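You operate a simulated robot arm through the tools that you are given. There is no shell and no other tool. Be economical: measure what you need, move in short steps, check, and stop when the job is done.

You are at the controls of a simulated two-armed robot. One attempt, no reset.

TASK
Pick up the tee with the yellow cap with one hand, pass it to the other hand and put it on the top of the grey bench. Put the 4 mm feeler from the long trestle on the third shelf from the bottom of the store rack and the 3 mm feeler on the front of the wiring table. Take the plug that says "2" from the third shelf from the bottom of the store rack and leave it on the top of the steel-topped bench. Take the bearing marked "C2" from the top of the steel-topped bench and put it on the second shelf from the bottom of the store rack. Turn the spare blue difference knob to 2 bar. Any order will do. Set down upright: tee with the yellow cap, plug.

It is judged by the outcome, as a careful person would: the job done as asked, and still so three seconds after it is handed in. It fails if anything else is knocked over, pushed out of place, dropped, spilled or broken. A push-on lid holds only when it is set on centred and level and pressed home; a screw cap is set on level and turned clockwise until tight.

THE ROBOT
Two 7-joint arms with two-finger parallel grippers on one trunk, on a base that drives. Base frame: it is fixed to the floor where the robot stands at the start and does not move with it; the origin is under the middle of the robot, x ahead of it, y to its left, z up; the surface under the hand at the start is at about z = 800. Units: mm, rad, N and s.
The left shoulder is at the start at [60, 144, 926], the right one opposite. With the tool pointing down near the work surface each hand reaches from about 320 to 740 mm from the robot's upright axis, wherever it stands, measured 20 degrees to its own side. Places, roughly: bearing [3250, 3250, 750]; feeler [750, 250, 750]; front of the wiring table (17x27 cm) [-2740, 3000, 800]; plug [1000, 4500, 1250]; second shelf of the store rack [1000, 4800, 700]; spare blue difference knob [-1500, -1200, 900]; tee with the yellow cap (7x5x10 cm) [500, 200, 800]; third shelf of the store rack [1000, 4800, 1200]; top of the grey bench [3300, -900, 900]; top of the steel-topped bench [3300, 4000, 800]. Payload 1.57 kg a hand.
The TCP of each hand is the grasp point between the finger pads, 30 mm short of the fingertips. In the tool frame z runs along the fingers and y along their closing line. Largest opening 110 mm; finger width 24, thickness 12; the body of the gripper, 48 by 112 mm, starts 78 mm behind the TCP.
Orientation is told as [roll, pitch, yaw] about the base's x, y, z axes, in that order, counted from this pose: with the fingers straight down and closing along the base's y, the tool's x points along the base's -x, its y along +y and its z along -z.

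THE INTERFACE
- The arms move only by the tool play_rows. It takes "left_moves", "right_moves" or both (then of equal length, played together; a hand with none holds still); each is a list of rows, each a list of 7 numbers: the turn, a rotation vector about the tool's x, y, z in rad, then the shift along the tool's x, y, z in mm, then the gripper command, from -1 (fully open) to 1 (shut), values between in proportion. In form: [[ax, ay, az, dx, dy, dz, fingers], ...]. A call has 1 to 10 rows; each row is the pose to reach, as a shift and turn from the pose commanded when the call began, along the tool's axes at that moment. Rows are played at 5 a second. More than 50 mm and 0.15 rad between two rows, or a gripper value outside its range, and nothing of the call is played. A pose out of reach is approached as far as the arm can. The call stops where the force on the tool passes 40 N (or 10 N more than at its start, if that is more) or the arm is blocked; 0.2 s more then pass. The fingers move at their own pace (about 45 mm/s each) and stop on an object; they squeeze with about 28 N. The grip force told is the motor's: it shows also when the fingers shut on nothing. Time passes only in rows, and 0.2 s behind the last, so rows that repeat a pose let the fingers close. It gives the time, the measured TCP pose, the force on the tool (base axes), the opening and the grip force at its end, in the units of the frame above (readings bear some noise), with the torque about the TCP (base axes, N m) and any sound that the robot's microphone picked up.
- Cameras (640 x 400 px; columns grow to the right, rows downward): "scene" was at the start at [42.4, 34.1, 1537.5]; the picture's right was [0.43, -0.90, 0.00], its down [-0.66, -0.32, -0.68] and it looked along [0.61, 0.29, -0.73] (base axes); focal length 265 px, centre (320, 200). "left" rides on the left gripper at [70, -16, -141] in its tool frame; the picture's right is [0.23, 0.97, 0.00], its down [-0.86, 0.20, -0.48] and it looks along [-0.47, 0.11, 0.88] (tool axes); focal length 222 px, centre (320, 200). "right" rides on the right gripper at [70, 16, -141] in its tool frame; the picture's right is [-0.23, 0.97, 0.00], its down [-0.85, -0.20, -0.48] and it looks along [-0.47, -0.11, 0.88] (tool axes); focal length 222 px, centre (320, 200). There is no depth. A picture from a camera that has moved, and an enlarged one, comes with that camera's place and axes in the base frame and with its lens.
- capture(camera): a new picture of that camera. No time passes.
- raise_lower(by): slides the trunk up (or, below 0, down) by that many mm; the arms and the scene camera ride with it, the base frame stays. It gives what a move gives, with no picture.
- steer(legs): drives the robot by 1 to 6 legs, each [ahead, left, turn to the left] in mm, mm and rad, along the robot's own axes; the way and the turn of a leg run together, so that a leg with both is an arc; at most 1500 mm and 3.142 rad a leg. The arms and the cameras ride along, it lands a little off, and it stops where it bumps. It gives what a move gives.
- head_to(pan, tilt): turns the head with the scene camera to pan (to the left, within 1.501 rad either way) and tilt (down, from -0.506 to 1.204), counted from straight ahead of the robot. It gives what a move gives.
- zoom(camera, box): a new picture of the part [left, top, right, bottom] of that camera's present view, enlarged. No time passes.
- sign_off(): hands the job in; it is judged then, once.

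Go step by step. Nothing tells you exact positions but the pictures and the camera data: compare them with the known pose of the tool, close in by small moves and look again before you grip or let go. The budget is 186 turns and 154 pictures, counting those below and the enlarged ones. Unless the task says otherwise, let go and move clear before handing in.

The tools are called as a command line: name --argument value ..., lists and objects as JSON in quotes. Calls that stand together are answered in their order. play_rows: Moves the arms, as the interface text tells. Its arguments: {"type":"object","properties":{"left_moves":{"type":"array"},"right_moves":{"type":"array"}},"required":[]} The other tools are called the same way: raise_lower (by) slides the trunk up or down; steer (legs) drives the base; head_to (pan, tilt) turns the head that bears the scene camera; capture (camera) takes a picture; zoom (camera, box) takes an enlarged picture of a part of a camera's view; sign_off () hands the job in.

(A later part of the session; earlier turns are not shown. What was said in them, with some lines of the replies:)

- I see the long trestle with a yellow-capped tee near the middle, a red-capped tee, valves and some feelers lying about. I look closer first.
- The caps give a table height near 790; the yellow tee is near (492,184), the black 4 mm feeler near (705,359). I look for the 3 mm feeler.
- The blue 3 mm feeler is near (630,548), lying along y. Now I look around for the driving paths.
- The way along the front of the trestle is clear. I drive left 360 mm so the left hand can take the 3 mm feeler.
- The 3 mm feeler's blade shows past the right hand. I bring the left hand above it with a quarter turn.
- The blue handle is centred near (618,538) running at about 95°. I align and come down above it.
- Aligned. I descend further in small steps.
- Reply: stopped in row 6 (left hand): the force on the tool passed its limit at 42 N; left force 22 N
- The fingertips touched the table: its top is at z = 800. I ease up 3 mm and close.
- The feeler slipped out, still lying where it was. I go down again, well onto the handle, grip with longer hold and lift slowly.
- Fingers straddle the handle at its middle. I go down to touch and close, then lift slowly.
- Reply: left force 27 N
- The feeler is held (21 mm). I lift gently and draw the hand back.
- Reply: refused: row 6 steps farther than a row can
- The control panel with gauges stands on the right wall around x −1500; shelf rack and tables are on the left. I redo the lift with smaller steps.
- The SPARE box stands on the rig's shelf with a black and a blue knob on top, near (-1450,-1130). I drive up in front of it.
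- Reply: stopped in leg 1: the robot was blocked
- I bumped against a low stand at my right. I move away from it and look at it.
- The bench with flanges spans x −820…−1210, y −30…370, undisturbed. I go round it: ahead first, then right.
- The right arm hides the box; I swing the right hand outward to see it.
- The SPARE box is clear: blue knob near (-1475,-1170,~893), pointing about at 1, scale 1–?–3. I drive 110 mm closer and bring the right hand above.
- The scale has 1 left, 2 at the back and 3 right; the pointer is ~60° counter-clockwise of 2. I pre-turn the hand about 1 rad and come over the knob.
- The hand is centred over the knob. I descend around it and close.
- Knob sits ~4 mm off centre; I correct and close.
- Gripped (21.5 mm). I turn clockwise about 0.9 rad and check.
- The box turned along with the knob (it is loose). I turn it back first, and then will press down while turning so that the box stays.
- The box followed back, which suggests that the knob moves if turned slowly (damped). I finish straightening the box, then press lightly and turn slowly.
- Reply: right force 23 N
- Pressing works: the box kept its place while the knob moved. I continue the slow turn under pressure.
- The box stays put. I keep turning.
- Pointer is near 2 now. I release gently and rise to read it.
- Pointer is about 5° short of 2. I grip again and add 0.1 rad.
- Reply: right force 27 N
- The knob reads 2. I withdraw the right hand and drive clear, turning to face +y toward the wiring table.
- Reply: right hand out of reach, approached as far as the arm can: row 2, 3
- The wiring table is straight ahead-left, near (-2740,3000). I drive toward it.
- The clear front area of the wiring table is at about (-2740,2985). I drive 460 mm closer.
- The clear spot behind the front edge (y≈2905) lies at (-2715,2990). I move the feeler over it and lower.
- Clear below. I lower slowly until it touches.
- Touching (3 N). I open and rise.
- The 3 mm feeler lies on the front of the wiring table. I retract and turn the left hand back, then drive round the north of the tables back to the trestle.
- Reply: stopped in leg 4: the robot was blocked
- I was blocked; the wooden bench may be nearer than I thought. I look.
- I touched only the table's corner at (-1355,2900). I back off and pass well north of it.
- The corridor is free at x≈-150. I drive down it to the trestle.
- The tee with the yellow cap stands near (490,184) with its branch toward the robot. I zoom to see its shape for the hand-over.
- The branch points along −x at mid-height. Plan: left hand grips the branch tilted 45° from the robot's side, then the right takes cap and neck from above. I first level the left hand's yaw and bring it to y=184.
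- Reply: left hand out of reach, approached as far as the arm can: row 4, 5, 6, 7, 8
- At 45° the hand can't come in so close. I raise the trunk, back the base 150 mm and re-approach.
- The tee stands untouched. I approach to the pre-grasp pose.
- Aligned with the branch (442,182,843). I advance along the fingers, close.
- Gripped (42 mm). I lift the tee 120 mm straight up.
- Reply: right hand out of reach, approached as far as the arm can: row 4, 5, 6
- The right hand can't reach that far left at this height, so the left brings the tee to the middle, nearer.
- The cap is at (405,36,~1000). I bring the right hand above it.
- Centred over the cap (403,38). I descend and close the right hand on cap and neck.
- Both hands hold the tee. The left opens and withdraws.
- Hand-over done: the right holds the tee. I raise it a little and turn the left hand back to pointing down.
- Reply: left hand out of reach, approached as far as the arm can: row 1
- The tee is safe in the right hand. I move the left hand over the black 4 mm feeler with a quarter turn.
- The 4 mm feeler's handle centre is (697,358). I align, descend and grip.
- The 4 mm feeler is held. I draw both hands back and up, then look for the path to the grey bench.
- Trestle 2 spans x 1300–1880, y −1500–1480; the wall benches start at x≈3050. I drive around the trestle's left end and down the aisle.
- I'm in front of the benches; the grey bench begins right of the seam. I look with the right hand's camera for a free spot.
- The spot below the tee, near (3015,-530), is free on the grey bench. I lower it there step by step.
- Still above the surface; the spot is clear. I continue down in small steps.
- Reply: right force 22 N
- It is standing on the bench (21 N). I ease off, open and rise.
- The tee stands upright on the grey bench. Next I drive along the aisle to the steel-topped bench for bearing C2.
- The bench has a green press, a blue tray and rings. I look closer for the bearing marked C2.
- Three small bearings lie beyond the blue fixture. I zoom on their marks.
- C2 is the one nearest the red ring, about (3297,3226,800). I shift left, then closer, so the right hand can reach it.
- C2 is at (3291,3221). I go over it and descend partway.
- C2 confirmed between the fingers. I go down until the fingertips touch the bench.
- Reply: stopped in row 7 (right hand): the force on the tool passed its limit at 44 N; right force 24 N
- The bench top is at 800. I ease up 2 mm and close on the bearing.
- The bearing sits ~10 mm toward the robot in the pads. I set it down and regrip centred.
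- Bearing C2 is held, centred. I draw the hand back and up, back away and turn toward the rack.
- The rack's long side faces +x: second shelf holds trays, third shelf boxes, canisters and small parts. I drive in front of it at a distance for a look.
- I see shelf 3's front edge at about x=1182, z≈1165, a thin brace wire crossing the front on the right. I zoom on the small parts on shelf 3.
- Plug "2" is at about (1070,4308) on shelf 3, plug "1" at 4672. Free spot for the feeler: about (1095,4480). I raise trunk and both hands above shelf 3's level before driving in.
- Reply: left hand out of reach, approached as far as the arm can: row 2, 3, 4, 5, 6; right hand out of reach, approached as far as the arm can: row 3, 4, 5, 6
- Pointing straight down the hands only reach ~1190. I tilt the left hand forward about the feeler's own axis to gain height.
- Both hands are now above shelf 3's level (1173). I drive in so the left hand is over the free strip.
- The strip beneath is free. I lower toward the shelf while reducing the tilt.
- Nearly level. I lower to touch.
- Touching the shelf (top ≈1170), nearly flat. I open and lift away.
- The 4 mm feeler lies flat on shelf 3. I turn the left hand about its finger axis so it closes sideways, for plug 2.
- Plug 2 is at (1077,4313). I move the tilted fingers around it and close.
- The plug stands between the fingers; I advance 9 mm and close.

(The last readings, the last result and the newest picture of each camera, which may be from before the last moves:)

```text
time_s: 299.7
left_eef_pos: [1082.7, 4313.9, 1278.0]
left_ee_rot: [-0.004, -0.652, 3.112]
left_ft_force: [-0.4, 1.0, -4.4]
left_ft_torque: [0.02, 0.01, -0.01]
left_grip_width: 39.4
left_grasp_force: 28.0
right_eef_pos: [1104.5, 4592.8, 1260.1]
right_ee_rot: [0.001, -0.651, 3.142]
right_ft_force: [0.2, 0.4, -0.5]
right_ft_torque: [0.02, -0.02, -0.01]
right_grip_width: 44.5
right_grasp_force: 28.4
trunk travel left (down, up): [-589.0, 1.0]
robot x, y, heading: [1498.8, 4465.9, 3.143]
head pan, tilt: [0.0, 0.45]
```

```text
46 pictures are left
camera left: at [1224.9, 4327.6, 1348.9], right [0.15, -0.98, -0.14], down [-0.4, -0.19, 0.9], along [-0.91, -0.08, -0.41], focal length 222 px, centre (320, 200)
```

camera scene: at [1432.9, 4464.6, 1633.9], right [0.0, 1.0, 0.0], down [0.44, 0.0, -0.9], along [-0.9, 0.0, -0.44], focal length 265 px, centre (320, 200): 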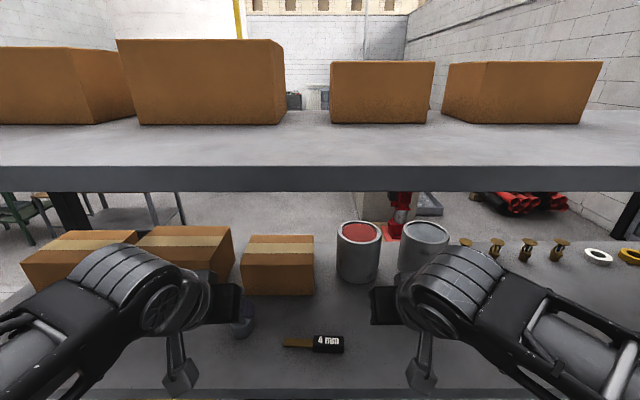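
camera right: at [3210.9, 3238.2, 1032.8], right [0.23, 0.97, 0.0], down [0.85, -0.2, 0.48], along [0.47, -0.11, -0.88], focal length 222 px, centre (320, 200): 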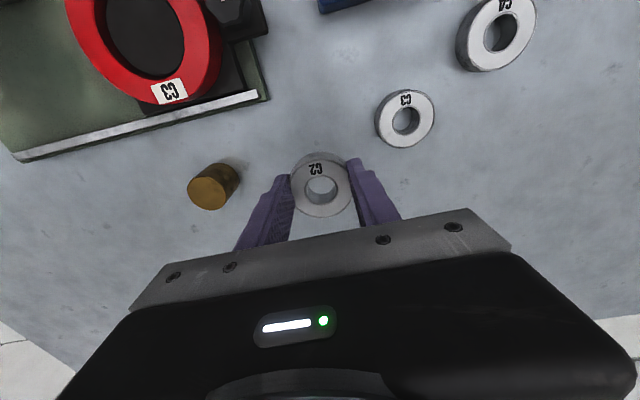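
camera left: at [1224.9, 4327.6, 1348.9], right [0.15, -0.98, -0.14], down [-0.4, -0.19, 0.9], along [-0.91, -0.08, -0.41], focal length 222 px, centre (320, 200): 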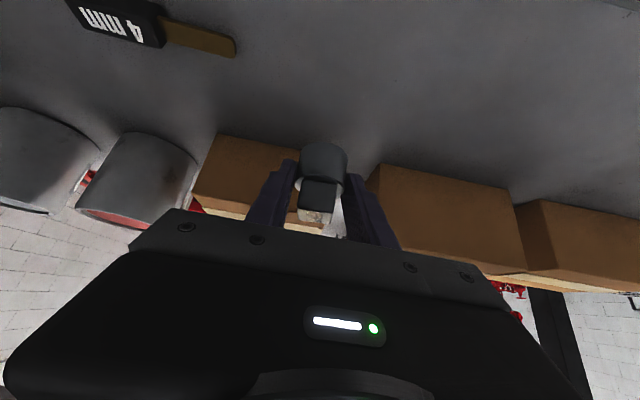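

Plug 2 is held upright. I back out of the rack and lower the right hand (bearing) to shelf 2's height.

steer --legs '[[-380, 0, 0]]'

play_rows --right_moves '[[0, 0.1, 0, 14, 0, 18, 1], [0, 0.2, 0, 28, 0, 36, 1], [0, 0.3, 0, 42, 0, 54, 1], [0, 0.4, 0, 56, 0, 72, 1], [0, 0.52, 0, 70, 0, 92, 1], [0, 0.65, 0, 97, 0, 127, 1]]'

play_rows --right_moves '[[0, 0, 0, 0, 0, 40, 1], [0, 0, 0, 0, 0, 80, 1], [0, 0, 0, 0, 0, 120, 1], [0, 0, 0, 0, 0, 160, 1], [0, 0, 0, 0, 0, 200, 1], [0, 0, 0, 0, 0, 240, 1], [0, 0, 0, 0, 0, 280, 1]]'

head_to --pan -0.1 --tilt 0.6

capture --camera "scene"

```text
time_s: 302.1
left_eef_pos: [1466.4, 4314.7, 1279.5]
left_ee_rot: [-0.006, -0.655, 3.108]
left_ft_force: [0.5, -0.5, -3.5]
left_ft_torque: [-0.03, -0.05, -0.03]
left_grip_width: 39.4
left_grasp_force: 28.5
right_eef_pos: [1488.9, 4592.9, 1259.5]
right_ee_rot: [0.0, -0.651, 3.135]
right_ft_force: [0.6, 0.5, -1.2]
right_ft_torque: [-0.02, 0.04, 0.0]
right_grip_width: 44.5
right_grasp_force: 27.3
trunk travel left (down, up): [-589.0, 1.0]
robot x, y, heading: [1878.4, 4461.9, 3.136]
head pan, tilt: [0.0, 0.45]
```

```text
time_s: 303.5
left_eef_pos: [1464.8, 4313.9, 1278.8]
left_ee_rot: [-0.005, -0.65, 3.108]
left_ft_force: [-0.4, 0.3, -3.2]
left_ft_torque: [0.01, -0.07, 0.01]
left_grip_width: 39.3
left_grasp_force: 27.6
right_eef_pos: [1484.5, 4592.9, 1098.6]
right_ee_rot: [0.002, 0.001, 3.137]
right_ft_force: [0.0, 0.1, -1.4]
right_ft_torque: [0.0, -0.01, 0.0]
right_grip_width: 44.6
right_grasp_force: 27.9
trunk travel left (down, up): [-589.0, 1.0]
robot x, y, heading: [1878.2, 4463.1, 3.138]
head pan, tilt: [0.0, 0.45]
```

```text
time_s: 305.1
left_eef_pos: [1466.3, 4313.6, 1278.8]
left_ee_rot: [-0.006, -0.654, 3.11]
left_ft_force: [0.0, -0.5, -3.3]
left_ft_torque: [0.03, -0.04, -0.01]
left_grip_width: 39.3
left_grasp_force: 27.9
right_eef_pos: [1486.2, 4592.0, 819.3]
right_ee_rot: [0.0, -0.001, 3.138]
right_ft_force: [0.0, 0.1, -0.5]
right_ft_torque: [0.0, 0.03, -0.03]
right_grip_width: 44.4
right_grasp_force: 28.4
trunk travel left (down, up): [-589.0, 1.0]
robot x, y, heading: [1880.5, 4463.1, 3.142]
head pan, tilt: [0.0, 0.45]
```

```text
time_s: 305.8
left_eef_pos: [1465.0, 4315.0, 1279.6]
left_ee_rot: [-0.005, -0.653, 3.108]
left_ft_force: [-0.4, -0.7, -3.6]
left_ft_torque: [0.03, -0.06, 0.03]
left_grip_width: 39.3
left_grasp_force: 27.9
right_eef_pos: [1487.1, 4592.1, 820.0]
right_ee_rot: [0.001, 0.0, 3.137]
right_ft_force: [-0.3, -0.7, -2.1]
right_ft_torque: [-0.02, -0.02, 0.0]
right_grip_width: 44.4
right_grasp_force: 27.8
trunk travel left (down, up): [-589.0, 1.0]
robot x, y, heading: [1882.2, 4464.5, 3.136]
head pan, tilt: [-0.099, 0.6]
```

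```text
45 pictures are left
camera scene: at [1822.0, 4471.8, 1620.4], right [0.1, 0.99, 0.0], down [0.56, -0.06, -0.83], along [-0.82, 0.09, -0.56], focal length 265 px, centre (320, 200)
```

scene: 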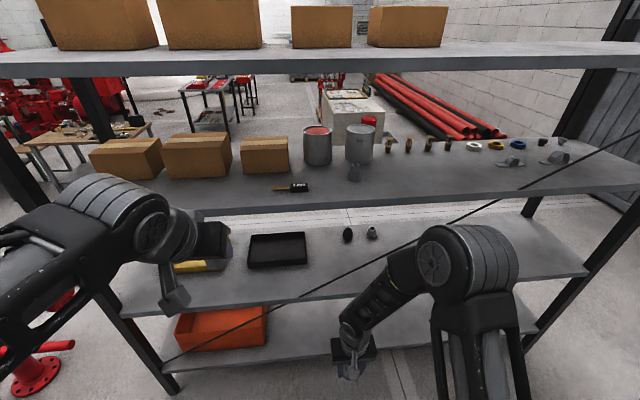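

The right elbow would meet shelf 3 this way. I lower the trunk and use a longer, flatter reach so only the hand enters shelf 2.

raise_lower --by -260

play_rows --right_moves '[[0, 0, 0, 0, 0, -45, 1], [0, 0, 0, 0, 0, -90, 1], [0, 0, 0, -10, 0, -135, 1], [0, 0, 0, -30, 0, -175, 1], [0, 0, 0, -60, 0, -205, 1], [0, 0, 0, -95, 0, -230, 1], [0, 0, 0, -135, 0, -240, 1], [0, 0, 0, -175, 0, -240, 1], [0, 0, 0, -205, 0, -240, 1]]'

steer --legs '[[0, 265, 0.005]]'

capture --camera "scene"

capture --camera "right"

```text
time_s: 308.5
left_eef_pos: [1465.6, 4314.4, 1018.5]
left_ee_rot: [-0.005, -0.653, 3.108]
left_ft_force: [0.7, 0.3, -3.2]
left_ft_torque: [-0.02, -0.02, -0.02]
left_grip_width: 39.3
left_grasp_force: 27.6
right_eef_pos: [1487.4, 4592.0, 559.6]
right_ee_rot: [0.002, -0.001, 3.137]
right_ft_force: [-0.8, -0.7, -1.0]
right_ft_torque: [-0.04, 0.0, -0.03]
right_grip_width: 44.5
right_grasp_force: 28.0
trunk travel left (down, up): [-329.0, 261.0]
robot x, y, heading: [1878.9, 4460.7, 3.139]
head pan, tilt: [-0.099, 0.6]
```

```text
time_s: 310.5
left_eef_pos: [1465.4, 4314.5, 1018.7]
left_ee_rot: [-0.005, -0.653, 3.109]
left_ft_force: [0.8, -0.4, -3.4]
left_ft_torque: [-0.04, -0.04, 0.01]
left_grip_width: 39.2
left_grasp_force: 28.0
right_eef_pos: [1282.5, 4592.7, 801.4]
right_ee_rot: [0.002, -0.002, 3.137]
right_ft_force: [0.8, -0.9, -0.8]
right_ft_torque: [0.01, -0.01, 0.0]
right_grip_width: 44.6
right_grasp_force: 27.6
trunk travel left (down, up): [-329.0, 261.0]
robot x, y, heading: [1879.1, 4467.6, 3.132]
head pan, tilt: [-0.099, 0.6]
```

```text
time_s: 312.3
left_eef_pos: [1464.6, 4049.6, 1019.6]
left_ee_rot: [-0.005, -0.652, 3.112]
left_ft_force: [0.1, -0.3, -3.8]
left_ft_torque: [0.0, -0.08, -0.01]
left_grip_width: 39.4
left_grasp_force: 28.0
right_eef_pos: [1280.1, 4326.7, 801.6]
right_ee_rot: [0.002, -0.001, 3.139]
right_ft_force: [0.0, -0.6, -1.0]
right_ft_torque: [-0.02, -0.03, 0.02]
right_grip_width: 44.5
right_grasp_force: 28.6
trunk travel left (down, up): [-329.0, 261.0]
robot x, y, heading: [1876.0, 4202.0, 3.136]
head pan, tilt: [-0.099, 0.6]
```

```text
44 pictures are left
camera scene: at [1820.9, 4207.3, 1360.4], right [0.1, 0.99, 0.0], down [0.56, -0.06, -0.82], along [-0.82, 0.08, -0.57], focal length 265 px, centre (320, 200)
```

scene: 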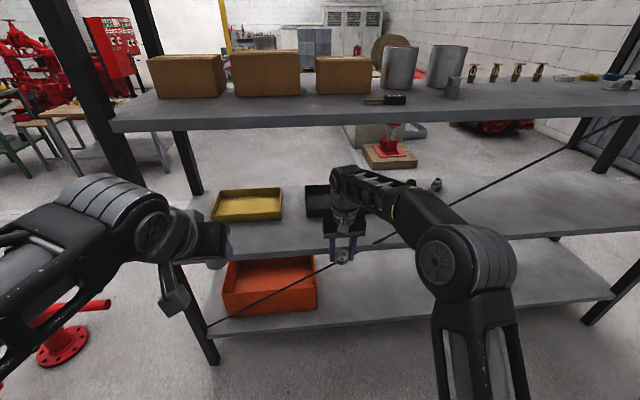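

```text
43 pictures are left
camera right: at [1349.6, 4310.2, 942.9], right [-0.23, -0.97, 0.0], down [-0.85, 0.2, 0.48], along [-0.47, 0.11, -0.88], focal length 222 px, centre (320, 200)
```

right: 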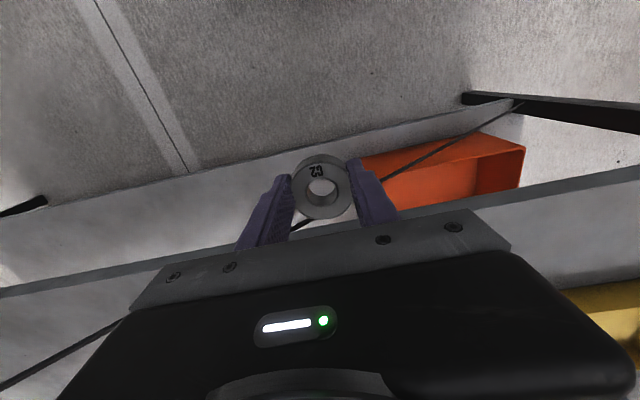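

The arm now lies flat enough; brace is below shelf level here. I drive 143 mm in and lower the bearing.

steer --legs '[[143, 0, 0.003]]'

play_rows --right_moves '[[0, 0, 0, 0, 0, 15, 1], [0, 0, 0, 0, 0, 30, 1], [0, 0, 0, 0, 0, 42, 1], [0, 0, 0, 0, 0, 50, 1], [0, 0, 0, 0, 0, 50, 1]]'

capture --camera "right"

```text
time_s: 313.7
left_eef_pos: [1326.9, 4047.7, 1019.2]
left_ee_rot: [-0.007, -0.65, 3.114]
left_ft_force: [-0.1, 0.5, -3.7]
left_ft_torque: [0.06, -0.05, -0.02]
left_grip_width: 39.3
left_grasp_force: 28.0
right_eef_pos: [1143.8, 4325.7, 801.2]
right_ee_rot: [0.001, 0.001, 3.141]
right_ft_force: [-0.7, -0.3, -1.3]
right_ft_torque: [-0.01, 0.01, -0.02]
right_grip_width: 44.4
right_grasp_force: 28.1
trunk travel left (down, up): [-329.0, 261.0]
robot x, y, heading: [1743.2, 4199.5, 3.135]
head pan, tilt: [-0.099, 0.6]
```

```text
time_s: 314.9
left_eef_pos: [1328.0, 4048.4, 1018.9]
left_ee_rot: [-0.005, -0.654, 3.116]
left_ft_force: [0.2, 0.9, -3.2]
left_ft_torque: [-0.05, -0.02, -0.03]
left_grip_width: 39.4
left_grasp_force: 28.0
right_eef_pos: [1143.3, 4325.9, 750.8]
right_ee_rot: [0.003, -0.002, 3.142]
right_ft_force: [0.1, 0.8, 5.4]
right_ft_torque: [0.12, 0.08, -0.06]
right_grip_width: 44.6
right_grasp_force: 27.5
trunk travel left (down, up): [-329.0, 261.0]
robot x, y, heading: [1741.5, 4201.2, 3.139]
head pan, tilt: [-0.099, 0.6]
```

```text
42 pictures are left
camera right: at [1211.6, 4309.5, 893.0], right [-0.23, -0.97, 0.0], down [-0.85, 0.2, 0.48], along [-0.47, 0.11, -0.88], focal length 222 px, centre (320, 200)
```

right: 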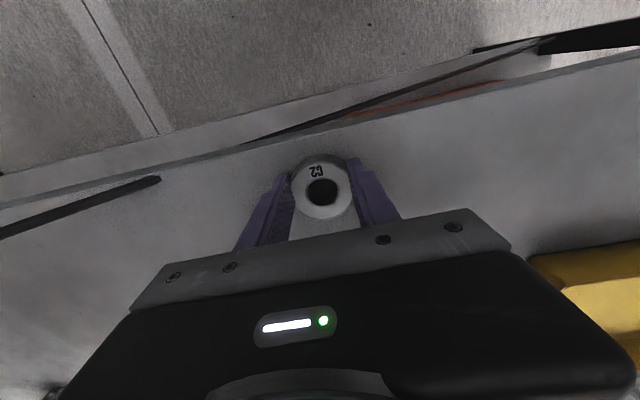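

It touches at TCP 751 (shelf top ≈720), but close to the edge; I lift a little, move 25 mm further in and set down.

play_rows --right_moves '[[0, 0, 0, 0, 0, -6, 1], [0, 0, 0, -12, 0, -6, 1], [0, 0, 0, -28, 0, -6, 1], [0, 0, 0, -28, 0, -2, 1], [0, 0, 0, -28, 0, 0.5, 1], [0, 0, 0, -28, 0, 0.5, 1]]'

play_rows --right_moves '[[0, 0, 0, 0, 0, 0, 0.7], [0, 0, 0, 0, 0, 0, 0.3], [0, 0, 0, 0, 0, 0, -0.1], [0, 0, 0, 0, 0, -15, -0.1], [0, 0, 0, 0, 0, -45, -0.1], [0, 0, 0, 0, 0, -80, -0.1]]'

capture --camera "right"

```text
time_s: 316.3
left_eef_pos: [1327.2, 4048.1, 1019.2]
left_ee_rot: [-0.005, -0.654, 3.113]
left_ft_force: [-0.1, -1.2, -3.4]
left_ft_torque: [-0.01, -0.07, 0.03]
left_grip_width: 39.4
left_grasp_force: 27.9
right_eef_pos: [1115.2, 4325.8, 751.1]
right_ee_rot: [0.002, -0.003, 3.141]
right_ft_force: [-0.8, -0.1, 4.3]
right_ft_torque: [0.15, 0.05, 0.0]
right_grip_width: 44.6
right_grasp_force: 27.9
trunk travel left (down, up): [-329.0, 261.0]
robot x, y, heading: [1739.6, 4195.5, 3.138]
head pan, tilt: [-0.099, 0.6]
```

```text
time_s: 317.7
left_eef_pos: [1328.9, 4048.7, 1018.8]
left_ee_rot: [-0.004, -0.654, 3.112]
left_ft_force: [0.6, -0.3, -3.7]
left_ft_torque: [0.01, -0.06, -0.01]
left_grip_width: 39.4
left_grasp_force: 27.7
right_eef_pos: [1114.9, 4327.4, 821.3]
right_ee_rot: [0.002, -0.002, 3.142]
right_ft_force: [0.1, 0.3, -0.5]
right_ft_torque: [0.0, 0.01, 0.0]
right_grip_width: 60.3
right_grasp_force: 0.2
right hand out of reach, approached as far as the arm can: row 6
trunk travel left (down, up): [-329.0, 261.0]
robot x, y, heading: [1741.1, 4201.7, 3.145]
head pan, tilt: [-0.099, 0.6]
```

```text
41 pictures are left
camera right: at [1183.7, 4310.5, 962.2], right [-0.23, -0.97, 0.0], down [-0.85, 0.2, 0.48], along [-0.47, 0.11, -0.88], focal length 222 px, centre (320, 200)
```

right: 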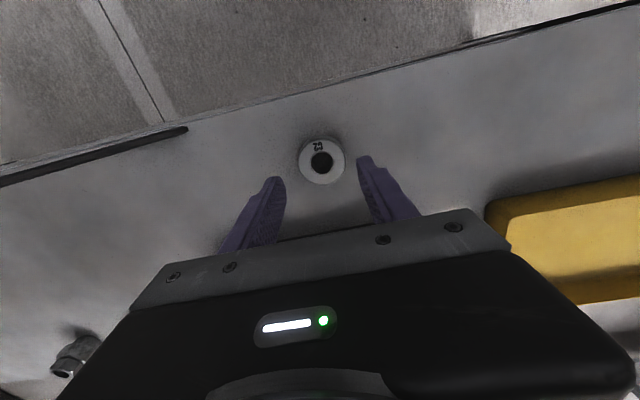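

Bearing C2 lies on shelf 2. I back out, turn round and drive to the steel-topped bench with the plug.

steer --legs '[[-380, 0, 0], [0, 0, -1.5708], [0, 0, -1.5708], [350, -250, 0]]'

head_to --pan 0.25 --tilt 0.6

capture --camera "scene"

```text
time_s: 329.2
left_eef_pos: [2730.2, 4196.0, 1018.3]
left_ee_rot: [-0.004, -0.651, -0.054]
left_ft_force: [0.7, 0.0, -3.3]
left_ft_torque: [-0.05, 0.04, 0.0]
left_grip_width: 39.4
left_grasp_force: 28.2
right_eef_pos: [2929.0, 3915.8, 820.8]
right_ee_rot: [0.005, 0.025, -0.016]
right_ft_force: [-3.2, -0.5, 1.2]
right_ft_torque: [0.04, 0.0, 0.14]
right_grip_width: 59.6
right_grasp_force: 0.0
trunk travel left (down, up): [-329.0, 261.0]
robot x, y, heading: [2314.1, 4055.9, -0.028]
head pan, tilt: [-0.099, 0.6]
stopped in leg 4: the force on the tool passed its limit at 74 N (the readings are from after the stop); the commanded pose is now the measured one
```

```text
time_s: 330.0
left_eef_pos: [2730.7, 4195.5, 1017.7]
left_ee_rot: [-0.005, -0.65, -0.056]
left_ft_force: [0.3, 0.3, -3.6]
left_ft_torque: [0.0, 0.06, 0.02]
left_grip_width: 39.3
left_grasp_force: 27.6
right_eef_pos: [2927.8, 3914.6, 820.1]
right_ee_rot: [0.006, 0.026, -0.017]
right_ft_force: [-4.9, -1.1, 1.3]
right_ft_torque: [0.03, 0.1, 0.12]
right_grip_width: 59.6
right_grasp_force: 0.0
trunk travel left (down, up): [-329.0, 261.0]
robot x, y, heading: [2315.0, 4052.8, -0.03]
head pan, tilt: [0.25, 0.6]
```

```text
40 pictures are left
camera scene: at [2370.9, 4074.9, 1360.4], right [0.22, -0.98, 0.0], down [-0.55, -0.12, -0.83], along [0.81, 0.18, -0.56], focal length 265 px, centre (320, 200)
```

scene: 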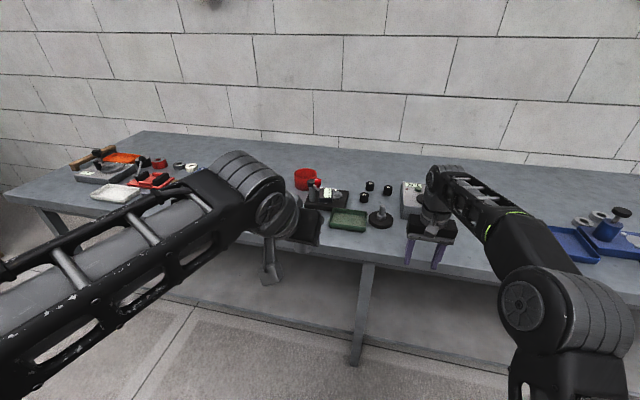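

The right fingertips touched the bench's edge — my oversight. I back off, raise the trunk and pull the right hand in, and check that nothing fell.

steer --legs '[[-100, 0, 0.03]]'

raise_lower --by 190

play_rows --right_moves '[[0, 0, 0, 40, 0, -10, 0], [0, 0, 0, 80, 0, -20, 0], [0, 0, 0, 120, 0, -30, 0], [0, 0, 0, 160, 0, -40, 0], [0, 0, 0, 200, 0, -50, 0], [0, 0, 0, 230, 0, -60, 0]]'

capture --camera "scene"

```text
time_s: 331.2
left_eef_pos: [2625.1, 4209.0, 1018.9]
left_ee_rot: [-0.006, -0.65, -0.024]
left_ft_force: [0.2, 0.2, -3.6]
left_ft_torque: [-0.01, 0.03, 0.01]
left_grip_width: 39.6
left_grasp_force: 28.4
right_eef_pos: [2831.7, 3935.0, 820.0]
right_ee_rot: [0.005, 0.025, 0.016]
right_ft_force: [0.0, 0.1, -0.2]
right_ft_torque: [0.01, -0.04, 0.01]
right_grip_width: 60.6
right_grasp_force: 0.0
trunk travel left (down, up): [-329.0, 261.0]
robot x, y, heading: [2215.2, 4057.6, 0.006]
head pan, tilt: [0.25, 0.6]
```

```text
time_s: 333.3
left_eef_pos: [2626.0, 4209.0, 1208.2]
left_ee_rot: [-0.005, -0.651, -0.024]
left_ft_force: [-0.6, 0.6, -4.0]
left_ft_torque: [0.01, 0.02, 0.01]
left_grip_width: 39.4
left_grasp_force: 27.5
right_eef_pos: [2831.7, 3934.3, 1009.9]
right_ee_rot: [0.004, 0.028, 0.016]
right_ft_force: [0.5, -0.1, -0.2]
right_ft_torque: [-0.01, 0.01, -0.01]
right_grip_width: 60.5
right_grasp_force: 0.0
trunk travel left (down, up): [-519.0, 71.0]
robot x, y, heading: [2211.7, 4055.4, 0.001]
head pan, tilt: [0.25, 0.6]
```

```text
time_s: 334.7
left_eef_pos: [2626.2, 4208.7, 1208.7]
left_ee_rot: [-0.004, -0.651, -0.025]
left_ft_force: [-0.1, -1.1, -3.2]
left_ft_torque: [-0.02, 0.01, -0.02]
left_grip_width: 39.4
left_grasp_force: 28.0
right_eef_pos: [2601.8, 3930.9, 1076.1]
right_ee_rot: [0.005, 0.024, 0.016]
right_ft_force: [-0.2, 0.5, -0.4]
right_ft_torque: [0.01, -0.02, -0.04]
right_grip_width: 54.7
right_grasp_force: 0.0
trunk travel left (down, up): [-519.0, 71.0]
robot x, y, heading: [2213.9, 4057.7, 0.004]
head pan, tilt: [0.25, 0.6]
```

```text
39 pictures are left
camera scene: at [2269.7, 4077.8, 1550.4], right [0.25, -0.97, 0.0], down [-0.55, -0.14, -0.83], along [0.8, 0.21, -0.56], focal length 265 px, centre (320, 200)
```

scene: 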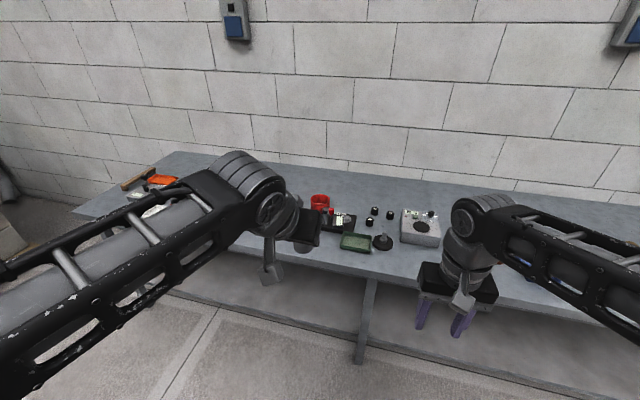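

Nothing was disturbed. A free stretch of bench lies around y≈3700; I drive there and look before setting the plug down.

steer --legs '[[0, -510, 0], [300, 0, 0]]'

capture --camera "scene"

capture --camera "right"

```text
time_s: 339.3
left_eef_pos: [2930.0, 3691.8, 1206.5]
left_ee_rot: [-0.007, -0.65, -0.028]
left_ft_force: [0.3, -0.2, -3.6]
left_ft_torque: [0.03, 0.09, -0.03]
left_grip_width: 39.3
left_grasp_force: 27.8
right_eef_pos: [2904.7, 3413.0, 1076.6]
right_ee_rot: [0.003, 0.027, 0.012]
right_ft_force: [0.7, 0.3, -0.7]
right_ft_torque: [-0.02, 0.01, 0.01]
right_grip_width: 55.1
right_grasp_force: 0.0
trunk travel left (down, up): [-519.0, 71.0]
robot x, y, heading: [2517.4, 3540.3, -0.001]
head pan, tilt: [0.25, 0.6]
```

```text
38 pictures are left
camera scene: at [2573.6, 3561.7, 1550.3], right [0.25, -0.97, 0.0], down [-0.55, -0.14, -0.82], along [0.8, 0.2, -0.57], focal length 265 px, centre (320, 200)
```

scene: 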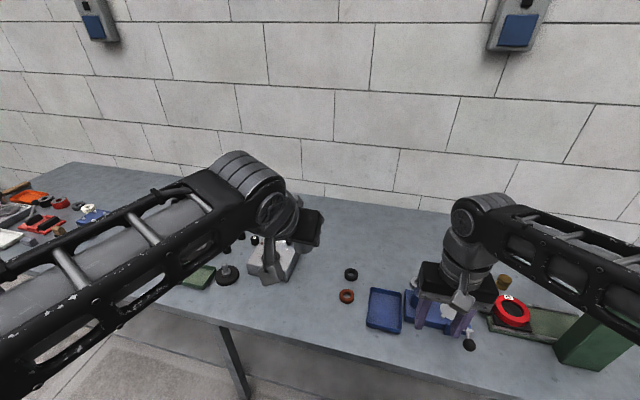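

```text
37 pictures are left
camera right: at [2837.4, 3427.4, 1220.3], right [0.22, 0.98, 0.0], down [0.87, -0.19, 0.45], along [0.44, -0.1, -0.89], focal length 222 px, centre (320, 200)
```

right: 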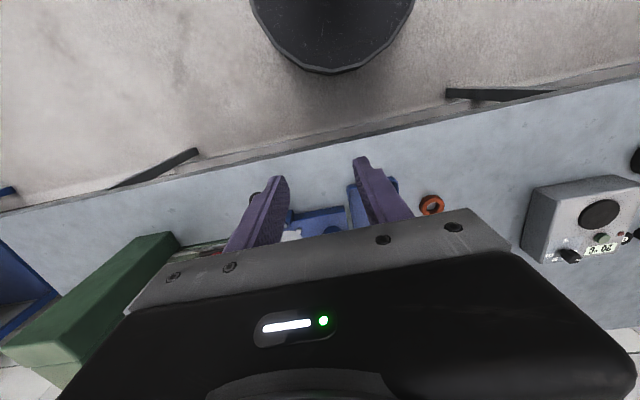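

Free spot at about (3035,3690). I extend and lower the plug over it.

play_rows --left_moves '[[0, 0, 0, -8, 0, 37, 1], [0, 0, 0, -14, 0, 74, 1], [0, 0, 0, -4, 0, 111, 1], [0, 0, 0, 18, 0, 148, 1], [0, 0, 0, 40, 0, 185, 1], [0, 0, 0, 62, 0, 222, 1], [0, 0, 0, 84, 0, 259, 1], [0, 0, 0, 106, 0, 296, 1]]'

capture --camera "left"

capture --camera "scene"

```text
time_s: 341.1
left_eef_pos: [3023.7, 3689.1, 907.6]
left_ee_rot: [-0.005, -0.65, -0.026]
left_ft_force: [0.6, -0.3, -4.1]
left_ft_torque: [-0.03, 0.05, 0.01]
left_grip_width: 39.2
left_grasp_force: 27.9
right_eef_pos: [2905.1, 3414.0, 1076.4]
right_ee_rot: [0.006, 0.026, 0.013]
right_ft_force: [0.6, 1.4, -0.3]
right_ft_torque: [0.0, 0.03, -0.02]
right_grip_width: 54.7
right_grasp_force: 0.0
trunk travel left (down, up): [-519.0, 71.0]
robot x, y, heading: [2512.9, 3540.3, 0.002]
head pan, tilt: [0.25, 0.6]
```

```text
36 pictures are left
camera left: at [2882.7, 3678.6, 977.6], right [-0.15, 0.98, -0.14], down [0.4, 0.19, 0.9], along [0.9, 0.08, -0.42], focal length 222 px, centre (320, 200)
```

left: 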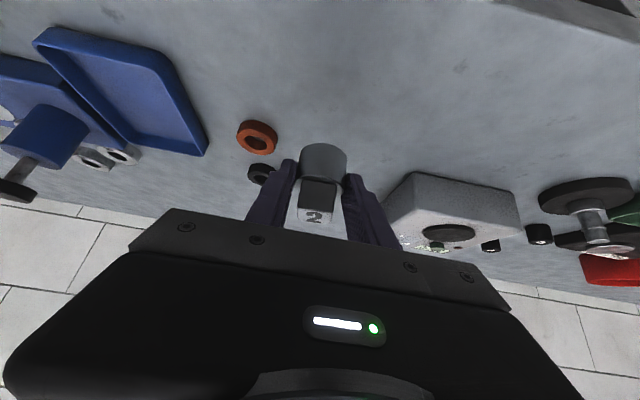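

```text
35 pictures are left
camera scene: at [2573.4, 3562.0, 1550.4], right [0.25, -0.97, 0.0], down [-0.55, -0.14, -0.82], along [0.8, 0.2, -0.57], focal length 265 px, centre (320, 200)
```

scene: 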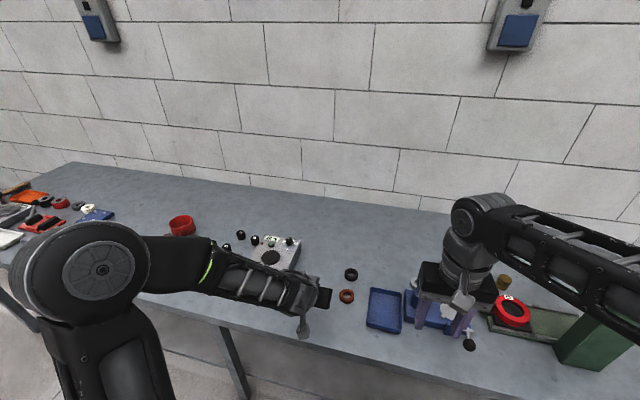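

Clear beneath. I lower it until it touches.

play_rows --left_moves '[[0, 0, 0, 15, 0, 20, 1], [0, 0, 0, 30, 0, 40, 1], [0, 0, 0, 35, 0, 46, 1], [0, 0, 0, 38, 0, 50, 1], [0, 0, 0, 40.5, 0, 53.3, 1], [0, 0, 0, 41.7, 0, 54.9, 1], [0, 0, 0, 41.7, 0, 54.9, 1]]'

```text
time_s: 342.7
left_eef_pos: [3023.3, 3687.9, 840.0]
left_ee_rot: [-0.003, -0.653, -0.03]
left_ft_force: [-0.4, -0.1, 5.1]
left_ft_torque: [0.13, -0.07, 0.01]
left_grip_width: 39.2
left_grasp_force: 28.1
right_eef_pos: [2902.2, 3412.8, 1076.7]
right_ee_rot: [0.005, 0.024, 0.013]
right_ft_force: [-1.2, 0.5, 0.0]
right_ft_torque: [0.01, 0.01, 0.01]
right_grip_width: 55.0
right_grasp_force: 0.1
trunk travel left (down, up): [-519.0, 71.0]
robot x, y, heading: [2510.5, 3538.2, 0.001]
head pan, tilt: [0.25, 0.6]
```

It stands on the bench (contact force). I open and withdraw along the fingers.

play_rows --left_moves '[[0, 0, 0, 0, 0, 0, 0.7], [0, 0, 0, 0, 0, 0, 0.3], [0, 0, 0, 0, 0, 0, -0.1], [0, 0, 0, 0, 0, -5, -0.2], [0, 0, 0, 0, 0, -25, -0.2], [0, 0, 0, -5, 0, -55, -0.2], [0, 0, 0, -15, 0, -90, -0.2], [0, 0, 0, -40, 0, -115, -0.2]]'

capture --camera "left"

```text
time_s: 344.5
left_eef_pos: [2984.4, 3687.7, 954.8]
left_ee_rot: [-0.003, -0.651, -0.029]
left_ft_force: [0.6, -0.6, -0.3]
left_ft_torque: [-0.01, 0.0, -0.03]
left_grip_width: 66.2
left_grasp_force: 0.0
right_eef_pos: [2906.0, 3412.2, 1077.4]
right_ee_rot: [0.005, 0.024, 0.013]
right_ft_force: [0.1, -1.4, 1.4]
right_ft_torque: [0.03, 0.02, -0.02]
right_grip_width: 55.1
right_grasp_force: 0.1
trunk travel left (down, up): [-519.0, 71.0]
robot x, y, heading: [2511.1, 3540.2, 0.004]
head pan, tilt: [0.25, 0.6]
```

```text
34 pictures are left
camera left: at [2844.0, 3678.0, 1025.7], right [-0.15, 0.98, -0.14], down [0.4, 0.19, 0.9], along [0.91, 0.08, -0.42], focal length 222 px, centre (320, 200)
```

left: 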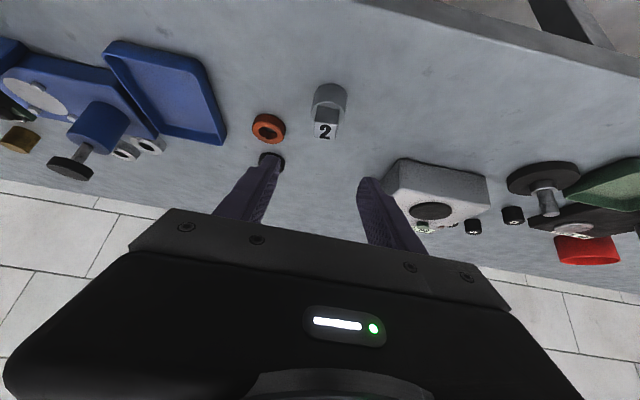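

The plug "2" stands upright on the steel-topped bench; everything is placed. I back away a little and hand in.

steer --legs '[[-200, 0, 0]]'

capture --camera "scene"

```text
time_s: 346.1
left_eef_pos: [2782.0, 3691.3, 956.3]
left_ee_rot: [-0.004, -0.651, -0.02]
left_ft_force: [-0.3, 0.4, 0.9]
left_ft_torque: [-0.02, -0.02, -0.01]
left_grip_width: 66.0
left_grasp_force: 0.0
right_eef_pos: [2701.4, 3415.5, 1077.5]
right_ee_rot: [0.006, 0.024, 0.02]
right_ft_force: [-1.1, 0.6, 0.3]
right_ft_torque: [-0.01, -0.04, 0.0]
right_grip_width: 55.0
right_grasp_force: 0.1
trunk travel left (down, up): [-519.0, 71.0]
robot x, y, heading: [2311.1, 3538.7, 0.011]
head pan, tilt: [0.25, 0.6]
```

```text
33 pictures are left
camera scene: at [2367.8, 3561.4, 1550.5], right [0.25, -0.97, 0.0], down [-0.55, -0.14, -0.83], along [0.8, 0.21, -0.56], focal length 265 px, centre (320, 200)
```

scene: 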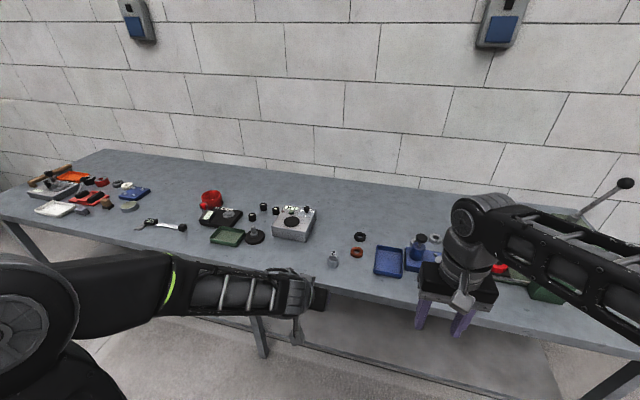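

The plug stands upright, the bench is in order, and both hands are empty and clear, so I hand in.

sign_off

```text
The job is handed in.
```

I finished every part of the job and handed it in. I didn't go back for a last look at the spots I'd left.

- **Tee with the yellow cap:** picked up by the left hand, passed to the right in mid-air, and standing upright on the grey bench.
- **Feelers:** the 4 mm one is on the third shelf of the store rack. The 3 mm one is on the front of the wiring table.
- **Plug "2":** standing upright on the steel-topped bench.
- **Bearing C2:** lying on the second shelf of the store rack.
- **Spare blue difference knob:** its pointer lines up with 2 bar to within a few degrees. The box was loose and swivelled at first; I turned it back, so it may sit a few millimetres and degrees off where it started.

**Bumps on the way:** the base touched the low bench with the flanges and one corner of a wooden table. The right fingertips also hit the front edge of the steel-topped bench, with 74 N. I saw nothing moved or knocked over in the pictures I took afterwards.
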